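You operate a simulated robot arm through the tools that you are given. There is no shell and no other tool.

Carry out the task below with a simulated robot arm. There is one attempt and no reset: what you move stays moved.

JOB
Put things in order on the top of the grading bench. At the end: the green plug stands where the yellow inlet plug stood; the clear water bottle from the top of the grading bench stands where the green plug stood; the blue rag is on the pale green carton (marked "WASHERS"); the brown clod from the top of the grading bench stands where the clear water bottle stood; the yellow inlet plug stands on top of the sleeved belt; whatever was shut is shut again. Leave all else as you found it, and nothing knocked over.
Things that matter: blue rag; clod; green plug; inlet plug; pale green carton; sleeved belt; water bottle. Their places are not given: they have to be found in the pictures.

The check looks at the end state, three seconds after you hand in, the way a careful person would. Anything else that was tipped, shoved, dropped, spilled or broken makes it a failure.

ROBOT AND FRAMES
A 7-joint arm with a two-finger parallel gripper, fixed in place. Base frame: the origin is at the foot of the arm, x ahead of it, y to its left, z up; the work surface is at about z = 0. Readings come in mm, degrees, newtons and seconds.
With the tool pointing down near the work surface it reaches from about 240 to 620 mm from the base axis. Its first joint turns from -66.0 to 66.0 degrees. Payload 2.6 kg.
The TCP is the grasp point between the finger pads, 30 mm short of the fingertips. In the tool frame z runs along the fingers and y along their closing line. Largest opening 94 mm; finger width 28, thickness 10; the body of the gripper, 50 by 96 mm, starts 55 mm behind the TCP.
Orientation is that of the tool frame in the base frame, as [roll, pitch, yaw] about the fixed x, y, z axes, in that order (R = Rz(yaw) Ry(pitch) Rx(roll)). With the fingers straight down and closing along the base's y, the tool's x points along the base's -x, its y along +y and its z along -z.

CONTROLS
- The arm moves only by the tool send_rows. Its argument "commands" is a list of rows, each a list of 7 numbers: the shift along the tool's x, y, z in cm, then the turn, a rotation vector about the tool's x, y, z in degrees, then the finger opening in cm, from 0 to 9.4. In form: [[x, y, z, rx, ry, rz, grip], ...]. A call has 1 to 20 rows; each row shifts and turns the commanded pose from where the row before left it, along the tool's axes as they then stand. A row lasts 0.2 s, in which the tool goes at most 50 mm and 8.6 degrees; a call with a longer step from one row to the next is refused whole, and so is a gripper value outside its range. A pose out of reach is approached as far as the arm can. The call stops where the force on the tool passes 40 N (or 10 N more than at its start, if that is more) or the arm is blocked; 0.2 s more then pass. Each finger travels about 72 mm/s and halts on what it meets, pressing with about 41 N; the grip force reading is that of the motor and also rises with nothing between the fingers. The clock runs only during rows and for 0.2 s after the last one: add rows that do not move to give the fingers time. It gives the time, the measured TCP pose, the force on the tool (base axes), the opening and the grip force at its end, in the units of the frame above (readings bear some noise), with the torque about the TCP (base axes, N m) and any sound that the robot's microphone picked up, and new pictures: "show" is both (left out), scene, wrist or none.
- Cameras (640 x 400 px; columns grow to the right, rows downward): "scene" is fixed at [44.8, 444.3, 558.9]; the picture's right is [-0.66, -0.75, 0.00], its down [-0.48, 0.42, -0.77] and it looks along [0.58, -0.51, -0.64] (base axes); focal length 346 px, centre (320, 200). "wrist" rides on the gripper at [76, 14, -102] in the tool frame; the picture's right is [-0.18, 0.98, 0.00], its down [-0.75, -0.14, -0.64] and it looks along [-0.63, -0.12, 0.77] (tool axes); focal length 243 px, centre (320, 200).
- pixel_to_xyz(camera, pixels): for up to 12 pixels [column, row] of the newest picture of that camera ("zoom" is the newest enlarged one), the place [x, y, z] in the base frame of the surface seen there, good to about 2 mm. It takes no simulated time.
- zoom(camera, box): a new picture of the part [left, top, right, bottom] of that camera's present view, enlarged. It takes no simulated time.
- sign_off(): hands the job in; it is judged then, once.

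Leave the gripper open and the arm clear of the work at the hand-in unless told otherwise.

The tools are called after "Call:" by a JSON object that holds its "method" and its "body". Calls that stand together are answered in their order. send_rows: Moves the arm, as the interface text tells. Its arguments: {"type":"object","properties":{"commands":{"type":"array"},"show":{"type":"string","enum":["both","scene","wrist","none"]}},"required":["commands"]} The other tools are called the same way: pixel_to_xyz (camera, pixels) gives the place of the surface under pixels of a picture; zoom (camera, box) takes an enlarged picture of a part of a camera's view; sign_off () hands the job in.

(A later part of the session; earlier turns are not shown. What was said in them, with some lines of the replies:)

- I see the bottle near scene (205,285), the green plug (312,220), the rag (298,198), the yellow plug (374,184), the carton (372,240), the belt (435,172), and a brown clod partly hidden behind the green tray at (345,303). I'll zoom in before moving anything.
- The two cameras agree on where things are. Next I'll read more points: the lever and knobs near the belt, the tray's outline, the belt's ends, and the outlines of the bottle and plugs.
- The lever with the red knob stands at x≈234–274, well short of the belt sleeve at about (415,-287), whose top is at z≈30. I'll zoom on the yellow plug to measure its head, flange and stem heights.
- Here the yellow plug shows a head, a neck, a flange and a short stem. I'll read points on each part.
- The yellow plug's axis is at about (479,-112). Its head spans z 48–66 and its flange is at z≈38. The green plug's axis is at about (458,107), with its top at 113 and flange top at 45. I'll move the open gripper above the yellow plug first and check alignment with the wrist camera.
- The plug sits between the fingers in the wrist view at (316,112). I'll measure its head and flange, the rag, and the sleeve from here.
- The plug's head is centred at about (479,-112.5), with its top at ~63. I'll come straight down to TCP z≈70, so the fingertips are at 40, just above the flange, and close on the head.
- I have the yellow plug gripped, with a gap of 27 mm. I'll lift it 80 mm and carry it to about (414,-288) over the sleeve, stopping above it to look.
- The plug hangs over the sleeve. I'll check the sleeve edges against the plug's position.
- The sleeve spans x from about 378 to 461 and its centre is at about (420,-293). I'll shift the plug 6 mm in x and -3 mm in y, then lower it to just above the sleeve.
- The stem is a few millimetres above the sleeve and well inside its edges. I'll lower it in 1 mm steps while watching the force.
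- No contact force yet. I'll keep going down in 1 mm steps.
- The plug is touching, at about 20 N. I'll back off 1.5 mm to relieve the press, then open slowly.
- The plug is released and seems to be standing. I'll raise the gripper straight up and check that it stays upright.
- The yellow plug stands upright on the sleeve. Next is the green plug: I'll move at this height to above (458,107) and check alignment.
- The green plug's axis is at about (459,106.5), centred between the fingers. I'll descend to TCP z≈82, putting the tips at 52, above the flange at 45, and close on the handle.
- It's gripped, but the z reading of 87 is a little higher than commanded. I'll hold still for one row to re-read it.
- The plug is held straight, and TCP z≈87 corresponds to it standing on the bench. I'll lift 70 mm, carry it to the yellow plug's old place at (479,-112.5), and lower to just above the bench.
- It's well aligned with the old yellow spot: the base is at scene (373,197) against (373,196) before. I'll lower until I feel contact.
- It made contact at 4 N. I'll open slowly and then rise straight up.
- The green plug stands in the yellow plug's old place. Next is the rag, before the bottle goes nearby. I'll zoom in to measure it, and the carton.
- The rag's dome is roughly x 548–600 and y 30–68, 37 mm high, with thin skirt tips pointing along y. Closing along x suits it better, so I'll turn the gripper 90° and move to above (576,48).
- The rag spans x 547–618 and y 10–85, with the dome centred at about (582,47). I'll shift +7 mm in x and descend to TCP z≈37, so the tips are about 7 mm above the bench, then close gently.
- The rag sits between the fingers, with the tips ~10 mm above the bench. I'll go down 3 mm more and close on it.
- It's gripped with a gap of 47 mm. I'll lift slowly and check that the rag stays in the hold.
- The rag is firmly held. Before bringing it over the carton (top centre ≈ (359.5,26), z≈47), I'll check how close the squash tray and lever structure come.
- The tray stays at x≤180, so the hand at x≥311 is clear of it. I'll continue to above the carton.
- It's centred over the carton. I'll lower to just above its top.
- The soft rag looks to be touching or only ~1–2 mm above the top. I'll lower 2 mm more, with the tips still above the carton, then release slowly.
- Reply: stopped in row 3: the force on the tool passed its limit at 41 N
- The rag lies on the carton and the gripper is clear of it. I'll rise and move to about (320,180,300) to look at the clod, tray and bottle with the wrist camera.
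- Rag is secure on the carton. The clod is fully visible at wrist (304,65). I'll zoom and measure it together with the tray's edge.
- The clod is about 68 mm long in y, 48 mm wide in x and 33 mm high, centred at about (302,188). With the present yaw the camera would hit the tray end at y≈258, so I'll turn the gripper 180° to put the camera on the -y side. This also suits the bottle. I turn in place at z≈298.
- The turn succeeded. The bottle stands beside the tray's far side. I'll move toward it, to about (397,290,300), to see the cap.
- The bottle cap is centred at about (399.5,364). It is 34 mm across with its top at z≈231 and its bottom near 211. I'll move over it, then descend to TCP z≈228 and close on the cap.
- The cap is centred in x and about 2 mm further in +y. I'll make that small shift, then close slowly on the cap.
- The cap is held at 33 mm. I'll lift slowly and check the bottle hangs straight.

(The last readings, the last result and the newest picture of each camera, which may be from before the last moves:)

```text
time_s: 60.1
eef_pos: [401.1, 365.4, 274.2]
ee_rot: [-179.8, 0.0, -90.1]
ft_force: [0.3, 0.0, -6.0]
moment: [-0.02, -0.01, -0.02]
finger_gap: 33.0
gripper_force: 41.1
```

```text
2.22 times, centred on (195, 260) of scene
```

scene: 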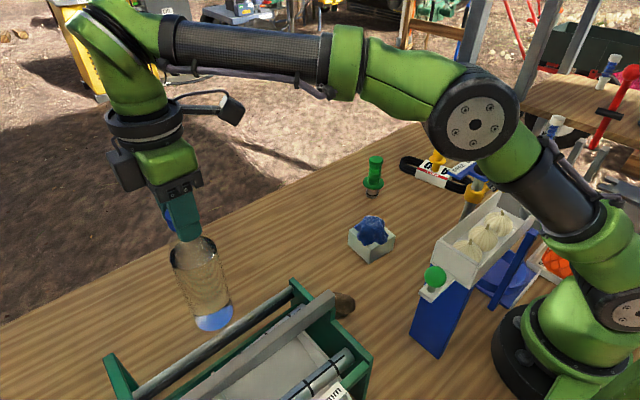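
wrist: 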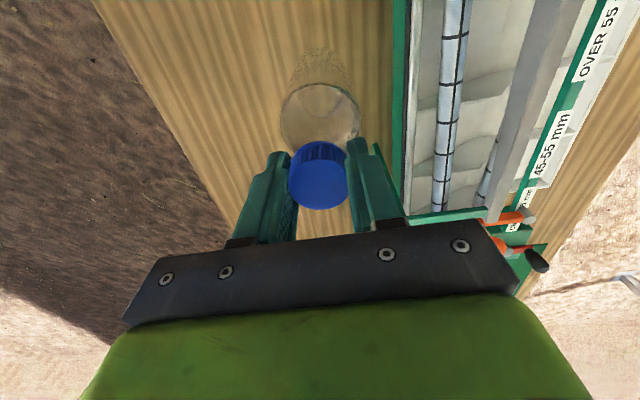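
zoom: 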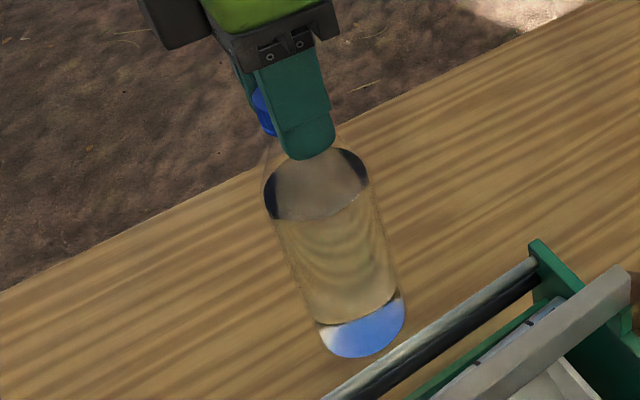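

The bottle weighs about 6 N and hangs straight. I'll carry it smoothly to above the green plug's old place at (458.5,106.5).

Call:
{"method": "send_rows", "body": {"commands": [[1.5, -0.58, 0, 0, 0, 0, 2], [2.5, -0.58, 0, 0, 0, 0, 2], [3, -0.58, 0, 0, 0, 0, 2], [3, -0.58, 0, 0, 0, 0, 2], [3, -0.58, 0, 0, 0, 0, 2], [3, -0.58, 0, 0, 0, 0, 2], [3, -0.58, 0, 0, 0, 0, 2], [3, -0.58, 0, 0, 0, 0, 2], [2.5, -0.58, 0, 0, 0, 0, 2], [1.35, -0.58, 0, 0, 0, 0, 2], [0, 0, 0, 0, 0, 0, 2], [0, 0, 0, 0, 0, 0, 2], [0, 0, 0, 0, 0, 0, 2]]}}

Call:
{"method": "zoom", "body": {"camera": "scene", "box": [240, 80, 400, 260]}}

```text
time_s: 62.9
eef_pos: [459.3, 105.4, 275.7]
ee_rot: [-180.0, -0.1, -90.1]
ft_force: [-0.1, 0.4, -5.5]
moment: [-0.02, -0.02, 0.03]
finger_gap: 33.0
gripper_force: 41.4
```

scene: 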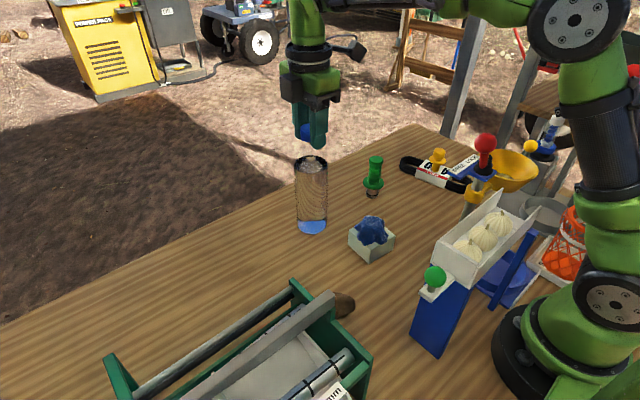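
wrist: 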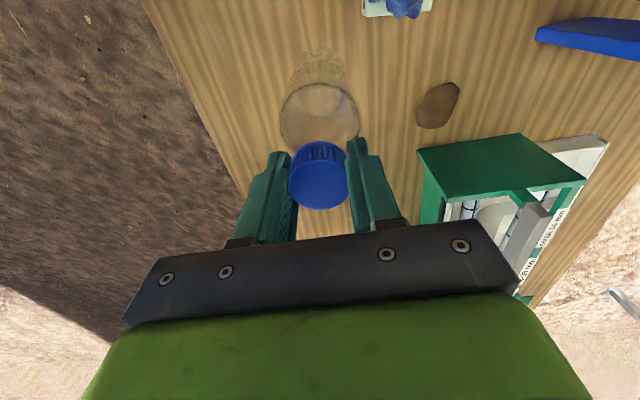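

```text
2.22 times, centred on (320, 170) of scene
```

zoom: 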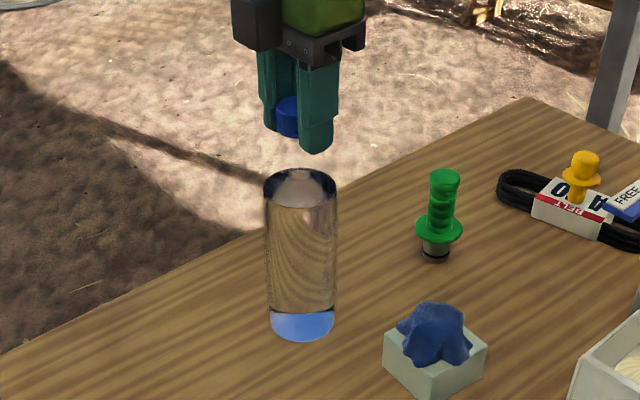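

It's over the target. I'll lower to just above the bench, then step down to contact.

Call:
{"method": "send_rows", "body": {"commands": [[-0.1, 0, 1.5, 0, 0, 0, 2], [0, 0, 1.5, 0, 0, 0, 2], [0, 0, 1.0, 0, 0, 0, 2], [0, 0, 0.2, 0, 0, 0, 2], [0, 0, 0, 0, 0, 0, 2]], "show": "none"}}

Call:
{"method": "send_rows", "body": {"commands": [[0, 0, 0.1, 0, 0, 0, 2], [0, 0, 0, 0, 0, 0, 2]], "show": "none"}}

Call:
{"method": "zoom", "body": {"camera": "scene", "box": [240, 80, 400, 260]}}

```text
time_s: 64.1
eef_pos: [458.5, 106.7, 234.6]
ee_rot: [180.0, 0.1, -90.2]
ft_force: [-0.3, -0.3, -4.9]
moment: [0.01, 0.01, -0.01]
finger_gap: 33.0
gripper_force: 40.9
```

```text
time_s: 64.7
eef_pos: [457.0, 107.1, 232.9]
ee_rot: [-179.9, 0.0, -90.1]
ft_force: [0.0, 0.9, -5.8]
moment: [-0.02, 0.0, 0.01]
finger_gap: 33.2
gripper_force: 41.0
```

```text
2.22 times, centred on (320, 170) of scene
```

zoom: 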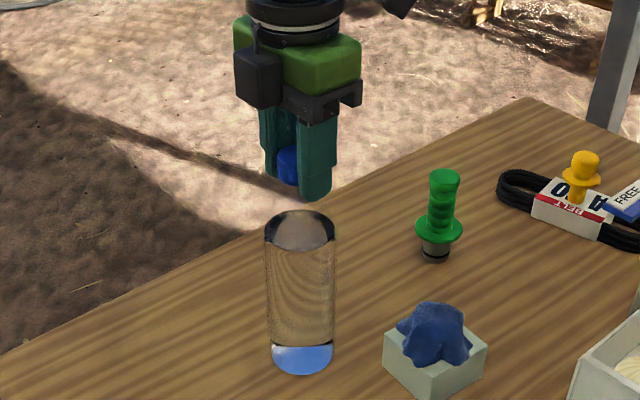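

Call:
{"method": "send_rows", "body": {"commands": [[0, 0, 0.1, 0, 0, 0, 2], [0, 0, 0, 0, 0, 0, 2]], "show": "none"}}

Call:
{"method": "send_rows", "body": {"commands": [[0, 0, 0.1, 0, 0, 0, 2], [0, 0, 0, 0, 0, 0, 2]], "show": "none"}}

Call:
{"method": "send_rows", "body": {"commands": [[0, 0, 0.1, 0, 0, 0, 2], [0, 0, 0, 0, 0, 0, 2]], "show": "none"}}

```text
time_s: 65.3
eef_pos: [458.1, 106.9, 231.8]
ee_rot: [-179.8, 0.0, -90.2]
ft_force: [0.4, -0.2, -5.2]
moment: [-0.01, 0.01, -0.01]
finger_gap: 33.3
gripper_force: 41.4
```

```text
time_s: 65.9
eef_pos: [456.8, 107.0, 230.7]
ee_rot: [-179.9, 0.0, -90.2]
ft_force: [-0.2, -0.4, -5.0]
moment: [0.02, 0.0, -0.02]
finger_gap: 33.2
gripper_force: 40.6
```

```text
time_s: 66.5
eef_pos: [457.0, 108.8, 230.8]
ee_rot: [-179.9, 0.0, -90.1]
ft_force: [-0.8, -1.0, -5.4]
moment: [-0.01, -0.02, 0.0]
finger_gap: 33.1
gripper_force: 41.0
```

Call:
{"method": "send_rows", "body": {"commands": [[0, 0, 0.1, 0, 0, 0, 2], [0, 0, 0, 0, 0, 0, 2]], "show": "none"}}

Call:
{"method": "send_rows", "body": {"commands": [[0, 0, 0.07, 0, 0, 0, 2], [0, 0, 0, 0, 0, 0, 2]], "show": "none"}}

```text
time_s: 67.1
eef_pos: [458.8, 107.5, 228.6]
ee_rot: [-179.8, 0.2, -90.2]
ft_force: [-0.5, -0.1, 1.9]
moment: [-0.16, 0.43, 0.0]
finger_gap: 33.3
gripper_force: 41.0
```

```text
time_s: 67.7
eef_pos: [457.2, 108.0, 230.1]
ee_rot: [-179.9, 0.1, -90.1]
ft_force: [-0.7, 1.4, 10.1]
moment: [-0.07, 0.3, 0.0]
finger_gap: 33.2
gripper_force: 41.2
```

The bottle is in contact with the bench, with a net force of +10 N. I'll ease back 0.7 mm and open slowly.

Call:
{"method": "send_rows", "body": {"commands": [[0, 0, -0.07, 0, 0, 0, 2], [0, 0, 0, 0, 0, 0, 3.4], [0, 0, 0, 0, 0, 0, 3.8], [0, 0, 0, 0, 0, 0, 4.4], [0, 0, 0, 0, 0, 0, 5.2], [0, 0, 0, 0, 0, 0, 6.5], [0, 0, 0, 0, 0, 0, 6.5], [0, 0, 0, 0, 0, 0, 6.5]]}}

Call:
{"method": "zoom", "body": {"camera": "scene", "box": [240, 80, 400, 260]}}

```text
time_s: 69.5
eef_pos: [457.5, 107.0, 230.4]
ee_rot: [-179.9, 0.0, -90.2]
ft_force: [0.1, 0.1, -0.6]
moment: [0.02, 0.0, 0.03]
finger_gap: 65.0
gripper_force: 0.1
```

scene: 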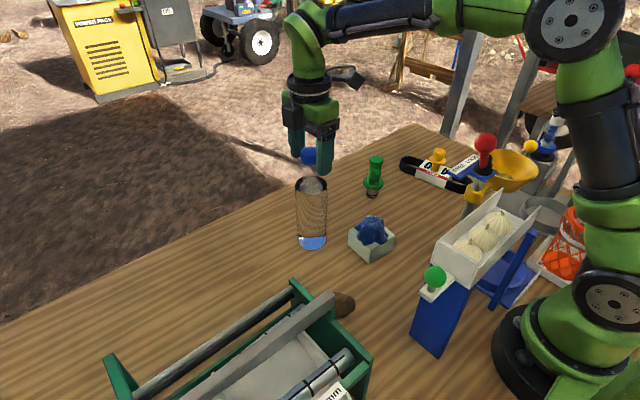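
wrist: 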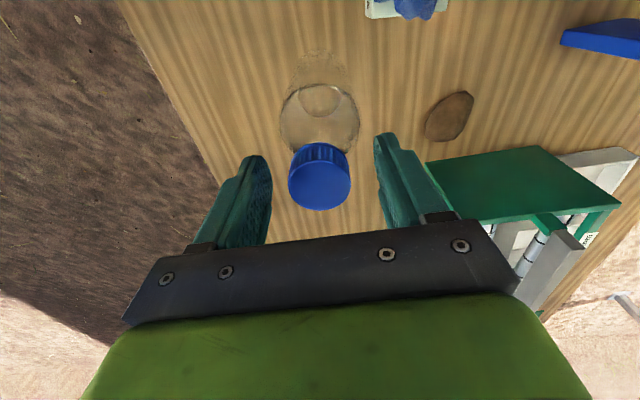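

```text
2.22 times, centred on (320, 170) of scene
```

zoom: 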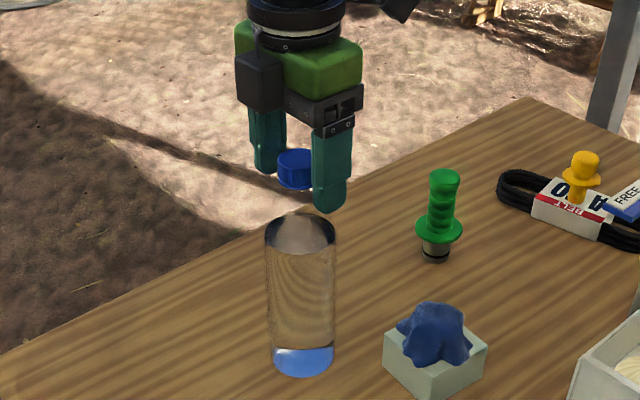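

The bottle stands upright. I'll rise clear above the cap and move over the clod at (302,188), with the gripper fully open.

Call:
{"method": "send_rows", "body": {"commands": [[0, 0, -2, 0, 0, 0, 6.5], [0, 0, -3, 0, 0, 0, 6.5], [0, 0, -3, 0, 0, 0, 6.5], [-2.0, 3.9, 0, 0, 0, 0, 8], [-2.0, 3.9, 0, 0, 0, 0, 9.4], [-2.0, 3.9, 0, 0, 0, 0, 9.4], [-2.05, 3.9, 0, 0, 0, 0, 9.4], [0, 0, 4, 0, 0, 0, 9.4], [0, 0, 4, 0, 0, 0, 9.4], [0, 0, 4, 0, 0, 0, 9.4], [0, 0, 4, 0, 0, 0, 9.4], [0, 0, 0, 0, 0, 0, 9.4]]}}

Call:
{"method": "zoom", "body": {"camera": "scene", "box": [240, 120, 400, 320]}}

```text
time_s: 72.1
eef_pos: [298.7, 192.0, 147.5]
ee_rot: [-179.9, 0.1, -90.2]
ft_force: [-0.2, -0.7, -0.4]
moment: [0.0, -0.02, 0.01]
finger_gap: 93.8
gripper_force: 0.1
```

scene: 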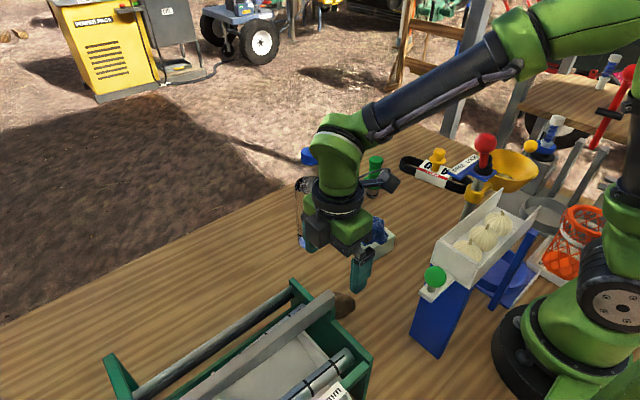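
wrist: 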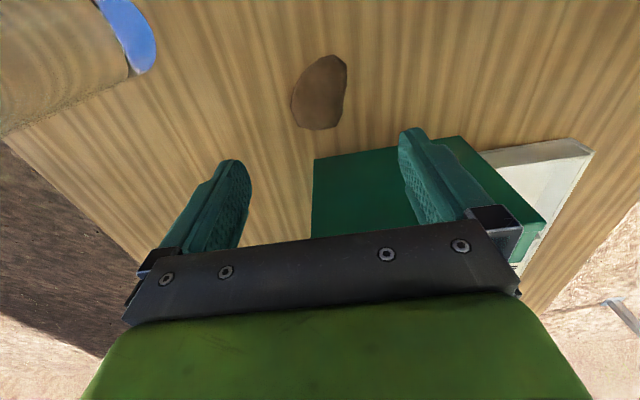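

```text
2.00 times, centred on (320, 220) of scene
```

zoom: 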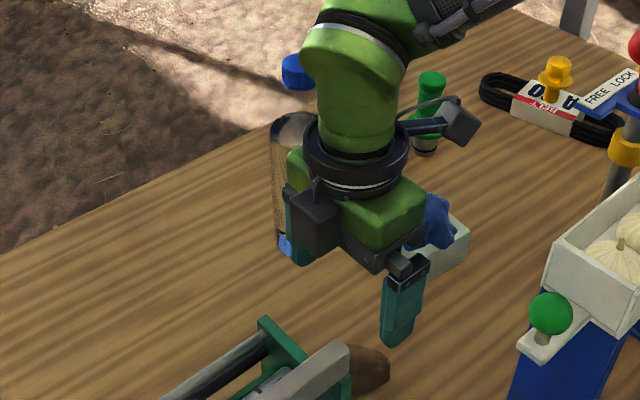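

There's a black box on the hand's +y side facing the tray, whose end panel is at y≈258. I'll measure that box, and the clod and tray top, before descending.

Call:
{"method": "pixel_to_xyz", "body": {"camera": "scene", "pixels": [[305, 218], [318, 222], [304, 245], [327, 225], [318, 242], [330, 245], [365, 225], [365, 280], [345, 255], [358, 255]]}}

Call:
{"method": "zoom", "body": {"camera": "scene", "box": [280, 180, 400, 320]}}

Call:
{"method": "pixel_to_xyz", "body": {"camera": "wrist", "pixels": [[320, 92], [293, 88], [300, 122], [325, 128], [343, 100], [347, 70], [330, 56], [308, 66], [315, 165], [460, 140], [440, 160], [330, 200]]}}

```text
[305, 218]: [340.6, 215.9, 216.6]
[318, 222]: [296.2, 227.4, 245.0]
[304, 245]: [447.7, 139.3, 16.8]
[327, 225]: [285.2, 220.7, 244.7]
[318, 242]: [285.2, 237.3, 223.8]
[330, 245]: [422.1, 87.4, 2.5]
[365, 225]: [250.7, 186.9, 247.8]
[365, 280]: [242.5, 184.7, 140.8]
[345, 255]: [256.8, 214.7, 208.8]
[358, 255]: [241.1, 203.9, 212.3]
```

```text
2.86 times, centred on (340, 250) of scene
```

zoom: 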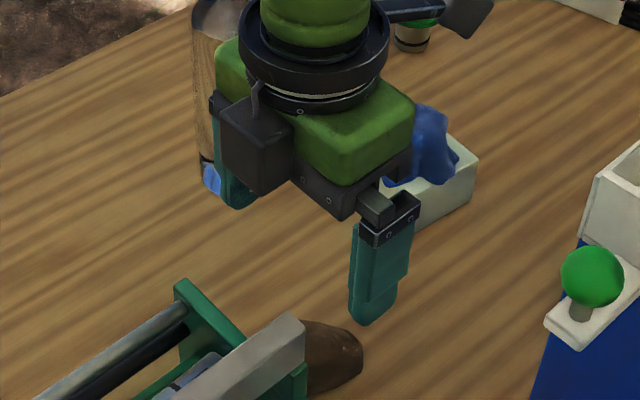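

```text
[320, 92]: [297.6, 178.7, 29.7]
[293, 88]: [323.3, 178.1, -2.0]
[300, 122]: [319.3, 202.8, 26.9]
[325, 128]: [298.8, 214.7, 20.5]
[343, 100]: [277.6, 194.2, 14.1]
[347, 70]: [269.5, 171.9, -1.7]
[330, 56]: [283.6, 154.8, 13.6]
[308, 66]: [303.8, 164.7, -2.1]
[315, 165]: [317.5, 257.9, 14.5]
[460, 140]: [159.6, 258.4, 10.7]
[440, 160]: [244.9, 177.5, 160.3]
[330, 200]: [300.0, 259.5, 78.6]
```

The box reaches only 46 mm beyond the TCP. With the TCP at y≈186 it stays about 25 mm short of the tray. The clod spans roughly x 272–324 and y 153–220, with its long axis tilted about 12°. I'll shift -6 mm in y, turn 12° to match, and descend partway.

Call:
{"method": "send_rows", "body": {"commands": [[0.6, 0, 0, 0, 0, 0, 9.4], [0, 0, 0, 0, 0, 8, 9.4], [0, 0, 1, 0, 0, 4, 9.4], [0, 0, 3, 0, 0, 0, 9.4], [0, 0, 2, 0, 0, 0, 9.4], [0, 0, 0, 0, 0, 0, 9.4], [0, 0, 0, 0, 0, 0, 9.4]]}}

Call:
{"method": "zoom", "body": {"camera": "scene", "box": [260, 180, 400, 340]}}

Call:
{"method": "pixel_to_xyz", "body": {"camera": "wrist", "pixels": [[320, 120], [290, 120], [350, 120], [320, 150], [300, 150], [340, 90], [320, 90]]}}

```text
time_s: 73.7
eef_pos: [302.3, 181.3, 89.0]
ee_rot: [-179.9, 0.1, -102.2]
ft_force: [-1.0, -0.4, 0.5]
moment: [0.02, -0.05, -0.02]
finger_gap: 93.9
gripper_force: 0.0
```

scene: 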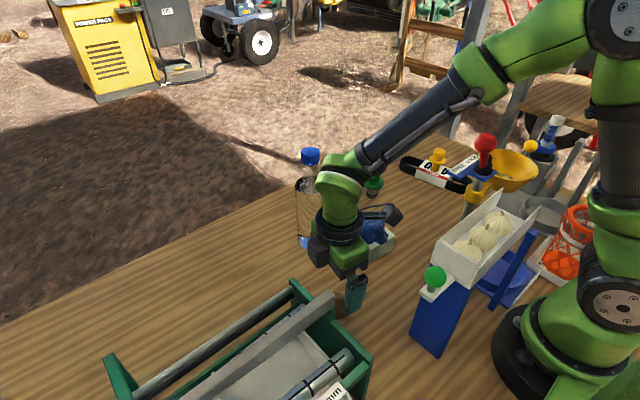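
wrist: 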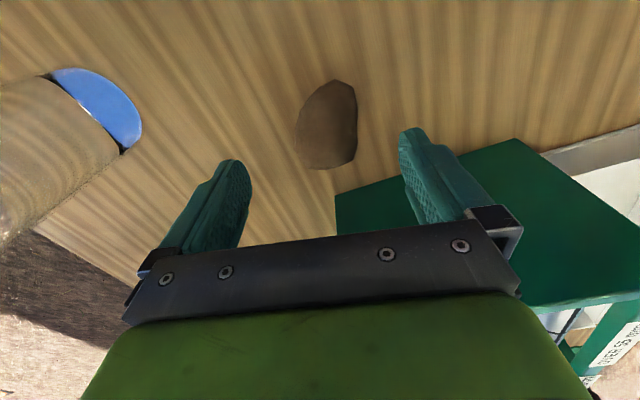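

```text
2.50 times, centred on (330, 260) of scene
```

zoom: 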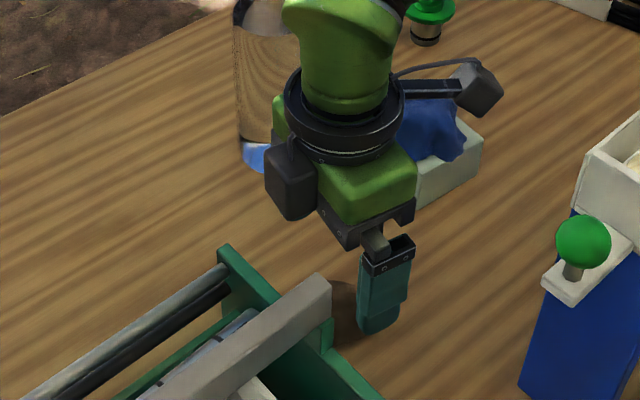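

```text
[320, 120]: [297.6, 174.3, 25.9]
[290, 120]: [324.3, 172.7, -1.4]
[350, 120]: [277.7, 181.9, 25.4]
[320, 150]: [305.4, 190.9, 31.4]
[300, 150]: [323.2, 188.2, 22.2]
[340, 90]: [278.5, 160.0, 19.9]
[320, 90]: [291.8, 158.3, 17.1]
```

The clod is centred between the fingers, columns 296–357 in the wrist view. I'll shift +4 mm in y and descend to TCP z≈37.

Call:
{"method": "send_rows", "body": {"commands": [[-0.4, 0, 2, 0, 0, 0, 9.4], [0, 0, 2, 0, 0, 0, 9.4], [0, 0, 1.2, 0, 0, 0, 9.4], [0, 0, 0, 0, 0, 0, 9.4], [0, 0, 0, 0, 0, 0, 9.4]]}}

Call:
{"method": "zoom", "body": {"camera": "scene", "box": [260, 180, 400, 340]}}

```text
time_s: 74.9
eef_pos: [302.4, 186.2, 38.8]
ee_rot: [-179.9, 0.2, -102.2]
ft_force: [0.4, -0.6, -0.5]
moment: [0.0, -0.01, -0.02]
finger_gap: 94.0
gripper_force: 0.0
```

scene: 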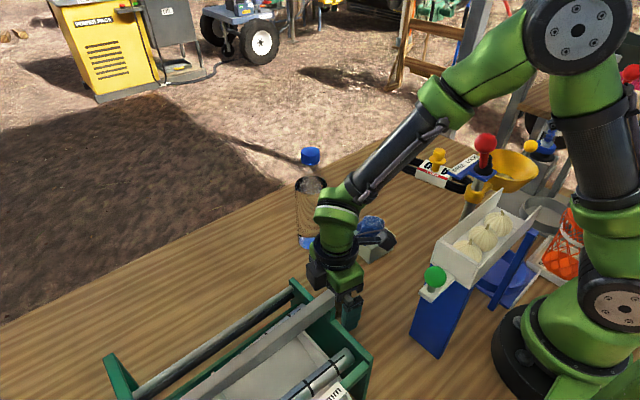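
wrist: 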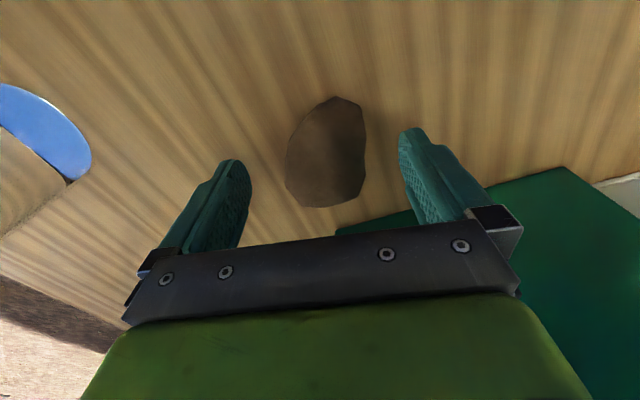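

```text
2.50 times, centred on (330, 260) of scene
```

zoom: 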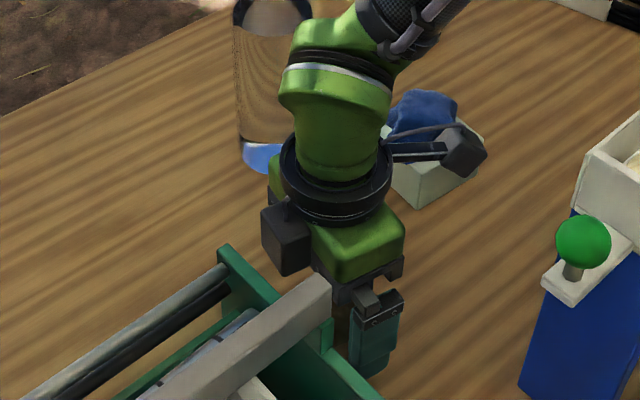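

The fingers straddle the clod and the hand is clear of the tray. I'll close on the clod.

Call:
{"method": "send_rows", "body": {"commands": [[0, 0, 0.3, 0, 0, 0, 8.5], [0, 0, 0, 0, 0, 0, 7.5], [0, 0, 0, 0, 0, 0, 6.5], [0, 0, 0, 0, 0, 0, 5.5], [0, 0, 0, 0, 0, 0, 4.5], [0, 0, 0, 0, 0, 0, 3.5], [0, 0, 0, 0, 0, 0, 3], [0, 0, 0, 0, 0, 0, 3]]}}

```text
time_s: 76.7
eef_pos: [303.4, 186.6, 35.7]
ee_rot: [-179.9, 0.2, -102.1]
ft_force: [-1.1, 0.4, 1.1]
moment: [0.08, 0.01, 0.01]
finger_gap: 46.3
gripper_force: 40.9
```

scene: 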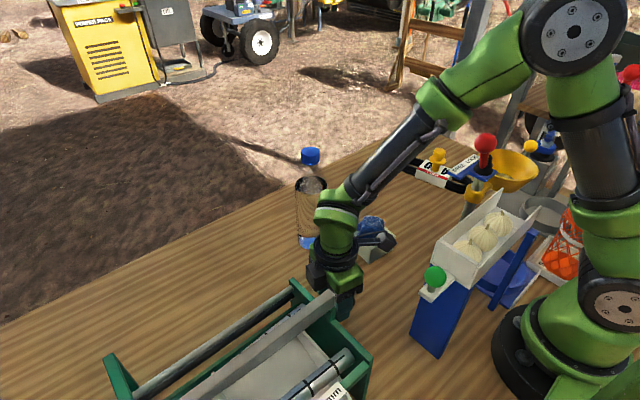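
wrist: 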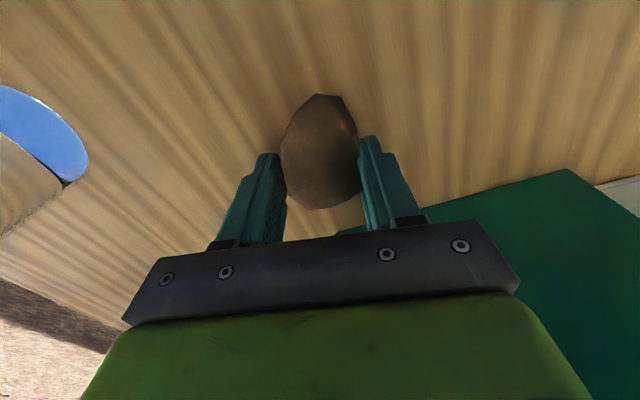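

The clod is gripped at 46 mm. I'll lift straight up to about z 270, well above the tray's 187, and check the hold.

Call:
{"method": "send_rows", "body": {"commands": [[0, 0, -0.5, 0, 0, 0, 3], [0, 0, -1.5, 0, 0, 0, 3], [0, 0, -3, 0, 0, 0, 3], [0, 0, -4, 0, 0, 0, 3], [0, 0, -4, 0, 0, 0, 3], [0, 0, -4, 0, 0, 0, 3], [0, 0, -4, 0, 0, 0, 3], [0, 0, -2.4, 0, 0, 0, 3], [0, 0, 0, 0, 0, 0, 3]]}}

```text
time_s: 78.7
eef_pos: [302.6, 187.2, 266.2]
ee_rot: [-180.0, 0.1, -102.2]
ft_force: [0.7, 0.2, -0.9]
moment: [0.01, 0.01, 0.01]
finger_gap: 46.6
gripper_force: 40.7
```

scene: 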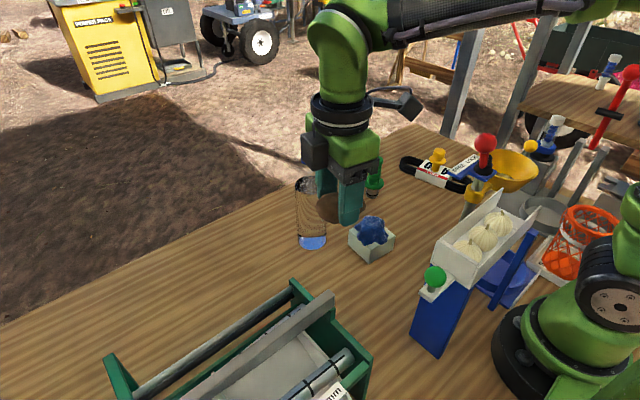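
wrist: 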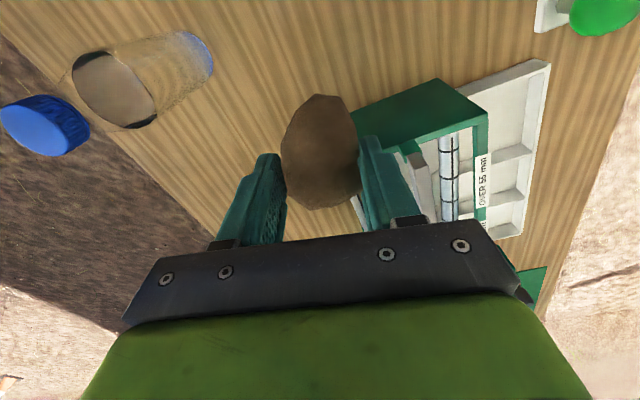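

The clod is held. I'll carry it to above the bottle's old place at (399.5,365) and lower partway.

Call:
{"method": "send_rows", "body": {"commands": [[-3.89, -1.14, 0, 0, 0, 0, 3], [-3.89, -1.14, 0, 0, 0, 0, 3], [-3.89, -1.14, 0, 0, 0, 0, 3], [-3.89, -1.14, 0, 0, 0, 0, 3], [-3.89, -1.14, 0, 0, 0, 0, 3], [0, 0, 3, 0, 0, 0, 3], [0, 0, 3, 0, 0, 0, 3], [0, 0, 0, 0, 0, 0, 3], [0, 0, 0, 0, 0, 0, 3]]}}

Call:
{"method": "zoom", "body": {"camera": "scene", "box": [110, 150, 300, 360]}}

```text
time_s: 80.7
eef_pos: [398.5, 361.3, 206.6]
ee_rot: [-179.9, 0.0, -102.2]
ft_force: [0.4, -0.1, -2.0]
moment: [-0.02, 0.0, 0.01]
finger_gap: 46.2
gripper_force: 41.1
```

scene: 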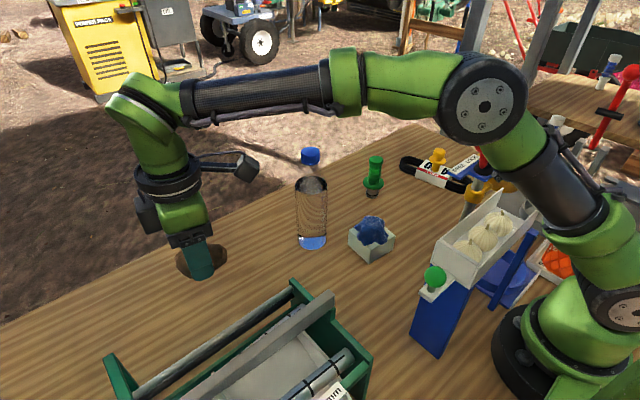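
wrist: 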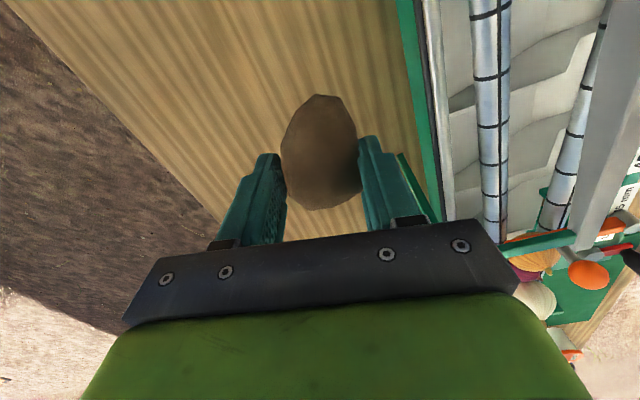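

```text
1.90 times, centred on (205, 255) of scene
```

zoom: 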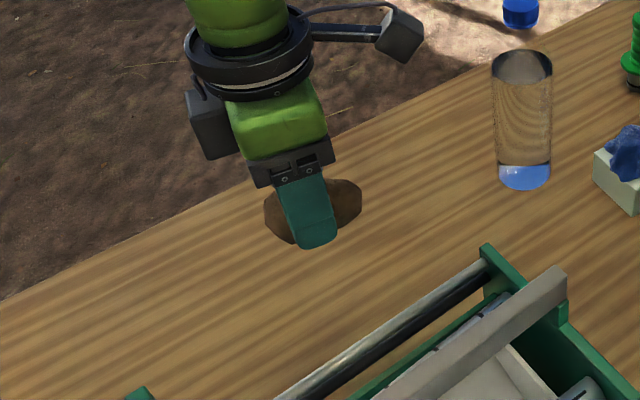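

Call:
{"method": "pixel_to_xyz", "body": {"camera": "wrist", "pixels": [[400, 20], [420, 120], [435, 200], [440, 120], [415, 180], [320, 150], [320, 100], [322, 205], [375, 100], [485, 100]]}}

Call:
{"method": "pixel_to_xyz", "body": {"camera": "scene", "pixels": [[200, 330], [230, 332], [250, 320], [270, 300], [185, 350], [150, 380]]}}

```text
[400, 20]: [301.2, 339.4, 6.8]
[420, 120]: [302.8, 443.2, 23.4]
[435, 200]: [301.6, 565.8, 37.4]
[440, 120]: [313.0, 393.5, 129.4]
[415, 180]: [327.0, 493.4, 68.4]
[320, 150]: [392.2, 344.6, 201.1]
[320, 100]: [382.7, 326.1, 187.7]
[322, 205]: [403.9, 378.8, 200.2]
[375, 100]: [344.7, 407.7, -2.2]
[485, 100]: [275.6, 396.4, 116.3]
```

```text
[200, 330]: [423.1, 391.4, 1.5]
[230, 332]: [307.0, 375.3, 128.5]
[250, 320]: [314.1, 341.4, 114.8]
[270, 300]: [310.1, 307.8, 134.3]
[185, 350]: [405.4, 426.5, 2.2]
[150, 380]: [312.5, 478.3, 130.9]
```

The tray's near edge is at x≈315 and the hand will stay at x≥350, so it's clear. I'll nudge 6 mm in +y and lower to just above the bench.

Call:
{"method": "send_rows", "body": {"commands": [[-0.63, -0.07, 2, 0, 0, 0, 3], [0, 0, 4, 0, 0, 0, 3], [0, 0, 4, 0, 0, 0, 3], [0, 0, 3.5, 0, 0, 0, 3], [0, 0, 2, 0, 0, 0, 3], [0, 0, 1, 0, 0, 0, 3], [0, 0, 0, 0, 0, 0, 3], [0, 0, 0, 0, 0, 0, 3]]}}

Call:
{"method": "zoom", "body": {"camera": "scene", "box": [110, 190, 300, 380]}}

```text
time_s: 82.5
eef_pos: [401.3, 370.2, 43.2]
ee_rot: [-179.9, 0.1, -102.3]
ft_force: [0.2, 0.1, -1.9]
moment: [-0.01, -0.04, 0.0]
finger_gap: 46.2
gripper_force: 40.9
```

scene: 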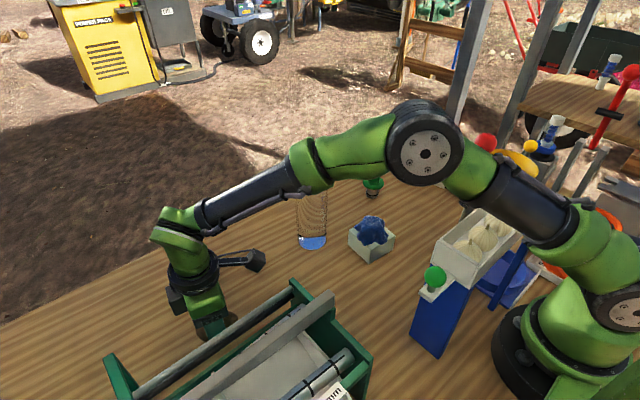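
wrist: 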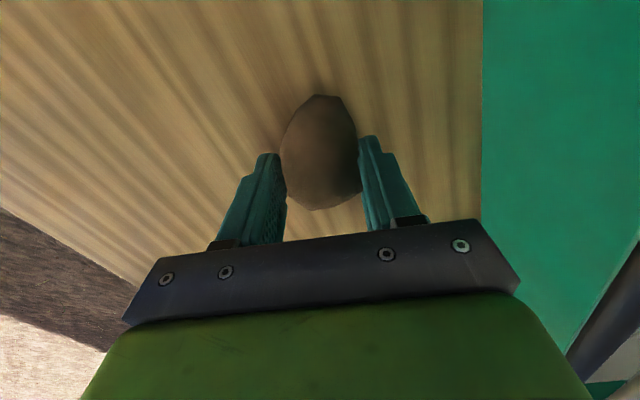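

```text
2.11 times, centred on (205, 285) of scene
```

zoom: 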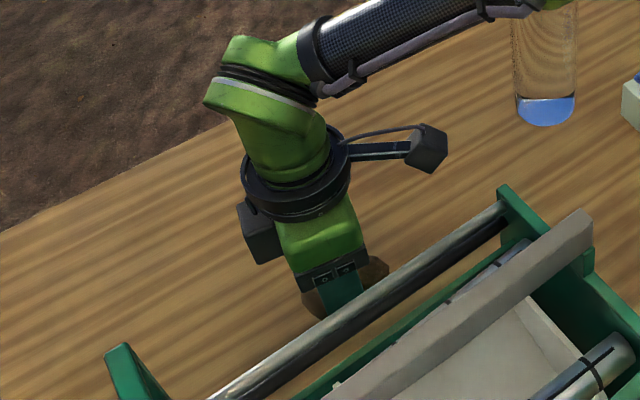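

Call:
{"method": "pixel_to_xyz", "body": {"camera": "wrist", "pixels": [[320, 98], [320, 150], [322, 207], [285, 160], [356, 150], [320, 180]]}}

Call:
{"method": "send_rows", "body": {"commands": [[0.2, 0, 0.3, 0, 0, 0, 3], [0, 0, 0, 0, 0, 0, 3]], "show": "none"}}

Call:
{"method": "send_rows", "body": {"commands": [[0, 0, 0.15, 0, 0, 0, 3], [0, 0, 0, 0, 0, 0, 3]], "show": "none"}}

Call:
{"method": "send_rows", "body": {"commands": [[0, 0, 0.1, 0, 0, 0, 3], [0, 0, 0, 0, 0, 0, 3]], "show": "none"}}

```text
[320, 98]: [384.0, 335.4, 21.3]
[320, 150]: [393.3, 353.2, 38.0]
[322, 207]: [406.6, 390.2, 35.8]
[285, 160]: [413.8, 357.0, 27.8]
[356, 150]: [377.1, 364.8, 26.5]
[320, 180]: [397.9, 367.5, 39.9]
```

```text
time_s: 83.1
eef_pos: [401.4, 369.1, 41.2]
ee_rot: [-179.8, 0.0, -102.2]
ft_force: [0.6, -0.2, -2.9]
moment: [-0.01, -0.02, 0.02]
finger_gap: 46.4
gripper_force: 40.9
```

```text
time_s: 83.7
eef_pos: [400.9, 369.9, 39.7]
ee_rot: [-179.9, 0.1, -102.1]
ft_force: [0.5, 0.1, -2.2]
moment: [0.03, 0.0, -0.02]
finger_gap: 46.2
gripper_force: 40.6
```

```text
time_s: 84.3
eef_pos: [400.3, 370.0, 38.2]
ee_rot: [-179.8, 0.0, -102.2]
ft_force: [0.1, -0.1, -1.5]
moment: [0.03, -0.03, 0.03]
finger_gap: 46.1
gripper_force: 40.5
```

The clod's centre is at about (396,364), right on the bottle's old place. I'll keep lowering in small steps.

Call:
{"method": "send_rows", "body": {"commands": [[0, -0.2, 0.1, 0, 0, 0, 3], [0, 0, 0, 0, 0, 0, 3]], "show": "none"}}

Call:
{"method": "send_rows", "body": {"commands": [[0, 0, 0.1, 0, 0, 0, 3], [0, 0, 0, 0, 0, 0, 3]], "show": "none"}}

Call:
{"method": "send_rows", "body": {"commands": [[0, 0, 0.1, 0, 0, 0, 3], [0, 0, 0, 0, 0, 0, 3]], "show": "none"}}

```text
time_s: 84.9
eef_pos: [402.5, 369.7, 37.2]
ee_rot: [-179.8, 0.1, -102.2]
ft_force: [-0.2, 0.1, -1.4]
moment: [-0.02, -0.01, 0.03]
finger_gap: 46.4
gripper_force: 41.2
```

```text
time_s: 85.5
eef_pos: [403.8, 369.5, 37.0]
ee_rot: [-179.9, 0.0, -102.1]
ft_force: [-0.3, 0.2, -1.4]
moment: [-0.01, 0.0, 0.01]
finger_gap: 46.5
gripper_force: 41.2
```

```text
time_s: 86.1
eef_pos: [403.8, 367.7, 34.8]
ee_rot: [-179.9, 0.1, -102.2]
ft_force: [-0.7, -1.2, 0.6]
moment: [-0.02, 0.05, 0.02]
finger_gap: 46.2
gripper_force: 41.4
```

Contact has started: the load went from -1.5 to +0.6 N. I'll release slowly, opening to 75 mm only.

Call:
{"method": "send_rows", "body": {"commands": [[0, 0, 0, 0, 0, 0, 4.6], [0, 0, 0, 0, 0, 0, 4.9], [0, 0, 0, 0, 0, 0, 5.3], [0, 0, 0, 0, 0, 0, 6], [0, 0, 0, 0, 0, 0, 7], [0, 0, 0, 0, 0, 0, 7.5], [0, 0, 0, 0, 0, 0, 7.5]]}}

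```text
time_s: 87.7
eef_pos: [404.3, 369.4, 34.6]
ee_rot: [-179.9, 0.2, -102.1]
ft_force: [-0.6, -0.2, -0.2]
moment: [0.01, -0.03, 0.02]
finger_gap: 75.0
gripper_force: 0.0
```

scene: 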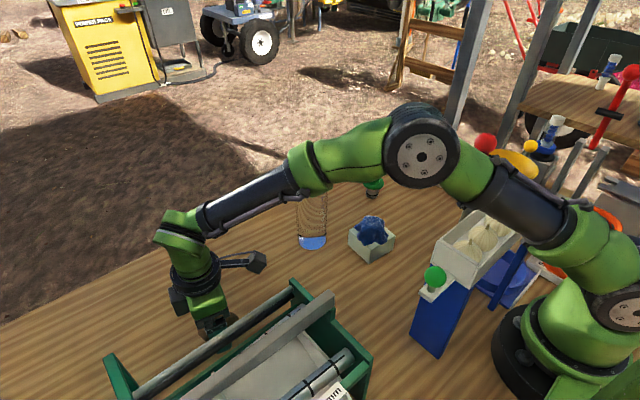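
wrist: 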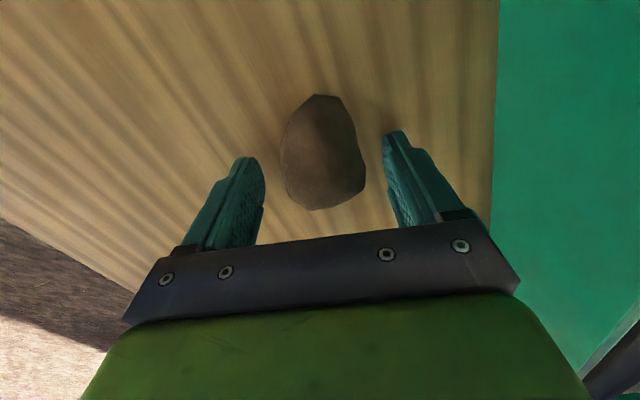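

The clod is free of both fingers. I'll rise straight up, then back to about the starting height, clear of everything.

Call:
{"method": "send_rows", "body": {"commands": [[0, 0, -2, 0, 0, 0, 7.5], [0, 0, -4, 0, 0, 0, 7.5], [0, 0, -4, 0, 0, 0, 7.5], [0, 0, -4, 0, 0, 0, 7.5], [0, 0, -4, 0, 0, 0, 7.5], [0, 0, -4, 0, 0, 0, 7.5], [0, 0, -4.5, 0, 0, 0, 7.5], [4, 0, 0, 0, 0, 0, 8.5], [4, 0, 0, 0, 0, 0, 9.4], [3, 0, 0, 0, 0, 0, 9.4], [0, 0, 0, 0, 0, 0, 9.4]]}}

Call:
{"method": "zoom", "body": {"camera": "scene", "box": [100, 200, 320, 380]}}

Call:
{"method": "zoom", "body": {"camera": "scene", "box": [270, 130, 500, 280]}}

Call:
{"method": "pixel_to_xyz", "body": {"camera": "scene", "pixels": [[209, 315], [310, 152], [312, 245], [375, 195], [375, 160], [438, 155], [370, 230]]}}

```text
time_s: 90.1
eef_pos: [378.2, 259.7, 296.3]
ee_rot: [-179.9, 0.1, -102.1]
ft_force: [0.3, 0.1, -0.5]
moment: [-0.03, 0.0, 0.01]
finger_gap: 93.9
gripper_force: 0.1
```

scene: 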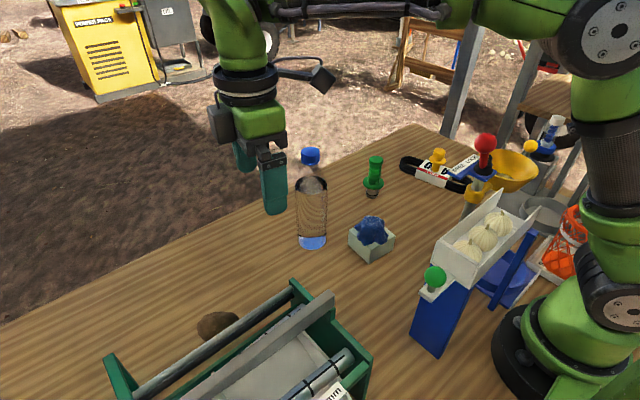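
wrist: 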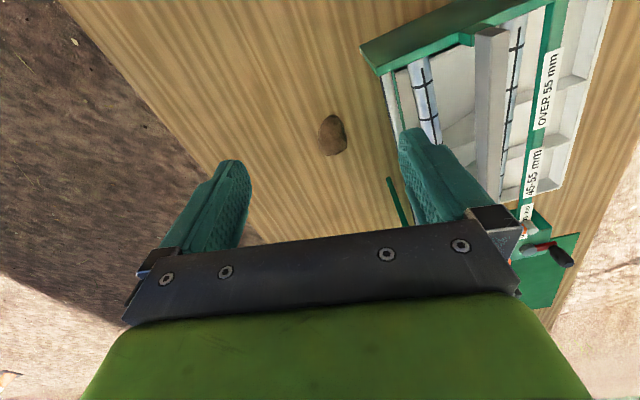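

```text
2.22 times, centred on (210, 290) of scene
```

zoom: 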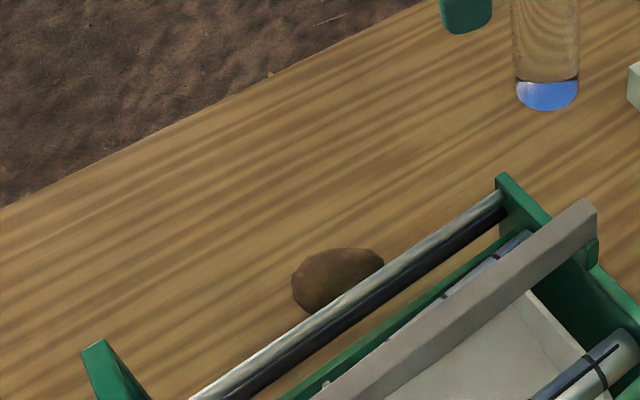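

```text
2.67 times, centred on (385, 205) of scene
```

zoom: 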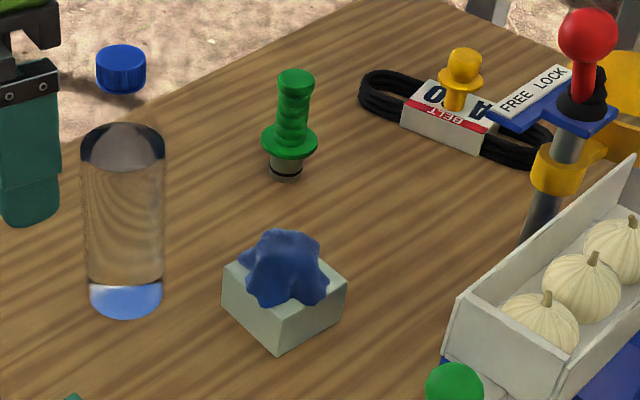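

```text
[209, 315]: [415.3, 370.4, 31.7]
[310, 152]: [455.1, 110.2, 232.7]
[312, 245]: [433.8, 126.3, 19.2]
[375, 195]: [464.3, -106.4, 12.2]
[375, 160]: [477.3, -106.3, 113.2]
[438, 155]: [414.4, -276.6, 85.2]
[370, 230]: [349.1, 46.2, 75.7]
```

Everything stands where intended. I'll check the clod's exact centre in the wrist view, at (332,135), before handing in.

Call:
{"method": "pixel_to_xyz", "body": {"camera": "wrist", "pixels": [[332, 135], [320, 135], [346, 138], [330, 116], [334, 154], [325, 120], [342, 152]]}}

Call:
{"method": "zoom", "body": {"camera": "wrist", "box": [280, 90, 390, 180]}}

```text
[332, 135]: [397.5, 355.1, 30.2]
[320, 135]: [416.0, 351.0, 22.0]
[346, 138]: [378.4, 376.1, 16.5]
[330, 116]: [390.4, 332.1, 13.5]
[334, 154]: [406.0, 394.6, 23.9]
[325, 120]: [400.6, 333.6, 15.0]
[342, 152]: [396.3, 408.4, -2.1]
```

```text
4.44 times, centred on (335, 135) of wrist
```

zoom: 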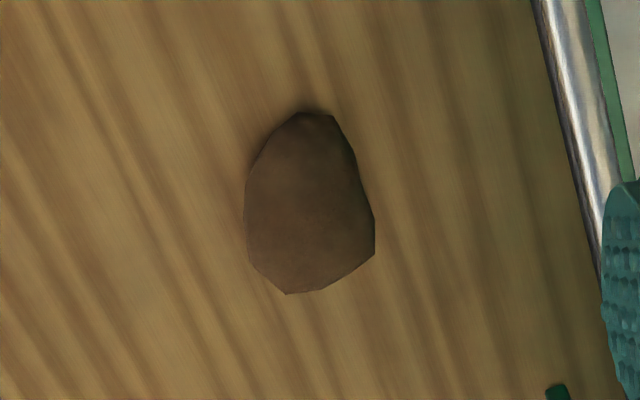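

The clod is centred at about (398,364), on the bottle's old place. The green plug, bottle, rag and yellow plug all stand in their target places. I opened nothing that had been shut, the gripper is open, and the arm is clear. I'm handing in.

Call:
{"method": "sign_off", "body": {}}

```text
The job is handed in.
```

I moved all five things to their places and handed the job in. I haven't seen the result of the check. The last pictures showed everything upright and nothing else disturbed.

| Item | Where it is now | How close |
|---|---|---|
| Green plug | Where the yellow inlet plug stood | Within about 2 mm |
| Water bottle | Where the green plug stood | Within about 2 mm |
| Blue rag | On top of the pale green "WASHERS" carton | Roughly centred |
| Brown clod | Where the water bottle stood | Within about 2 mm |
| Yellow inlet plug | Upright on the belt's paper sleeve | Near the middle |

While I was lowering the rag, the arm stopped briefly at 41 N as it touched the carton. The carton did not visibly move.

I opened nothing, so there was nothing to shut again. The gripper is open and the arm is about 300 mm above the bench.
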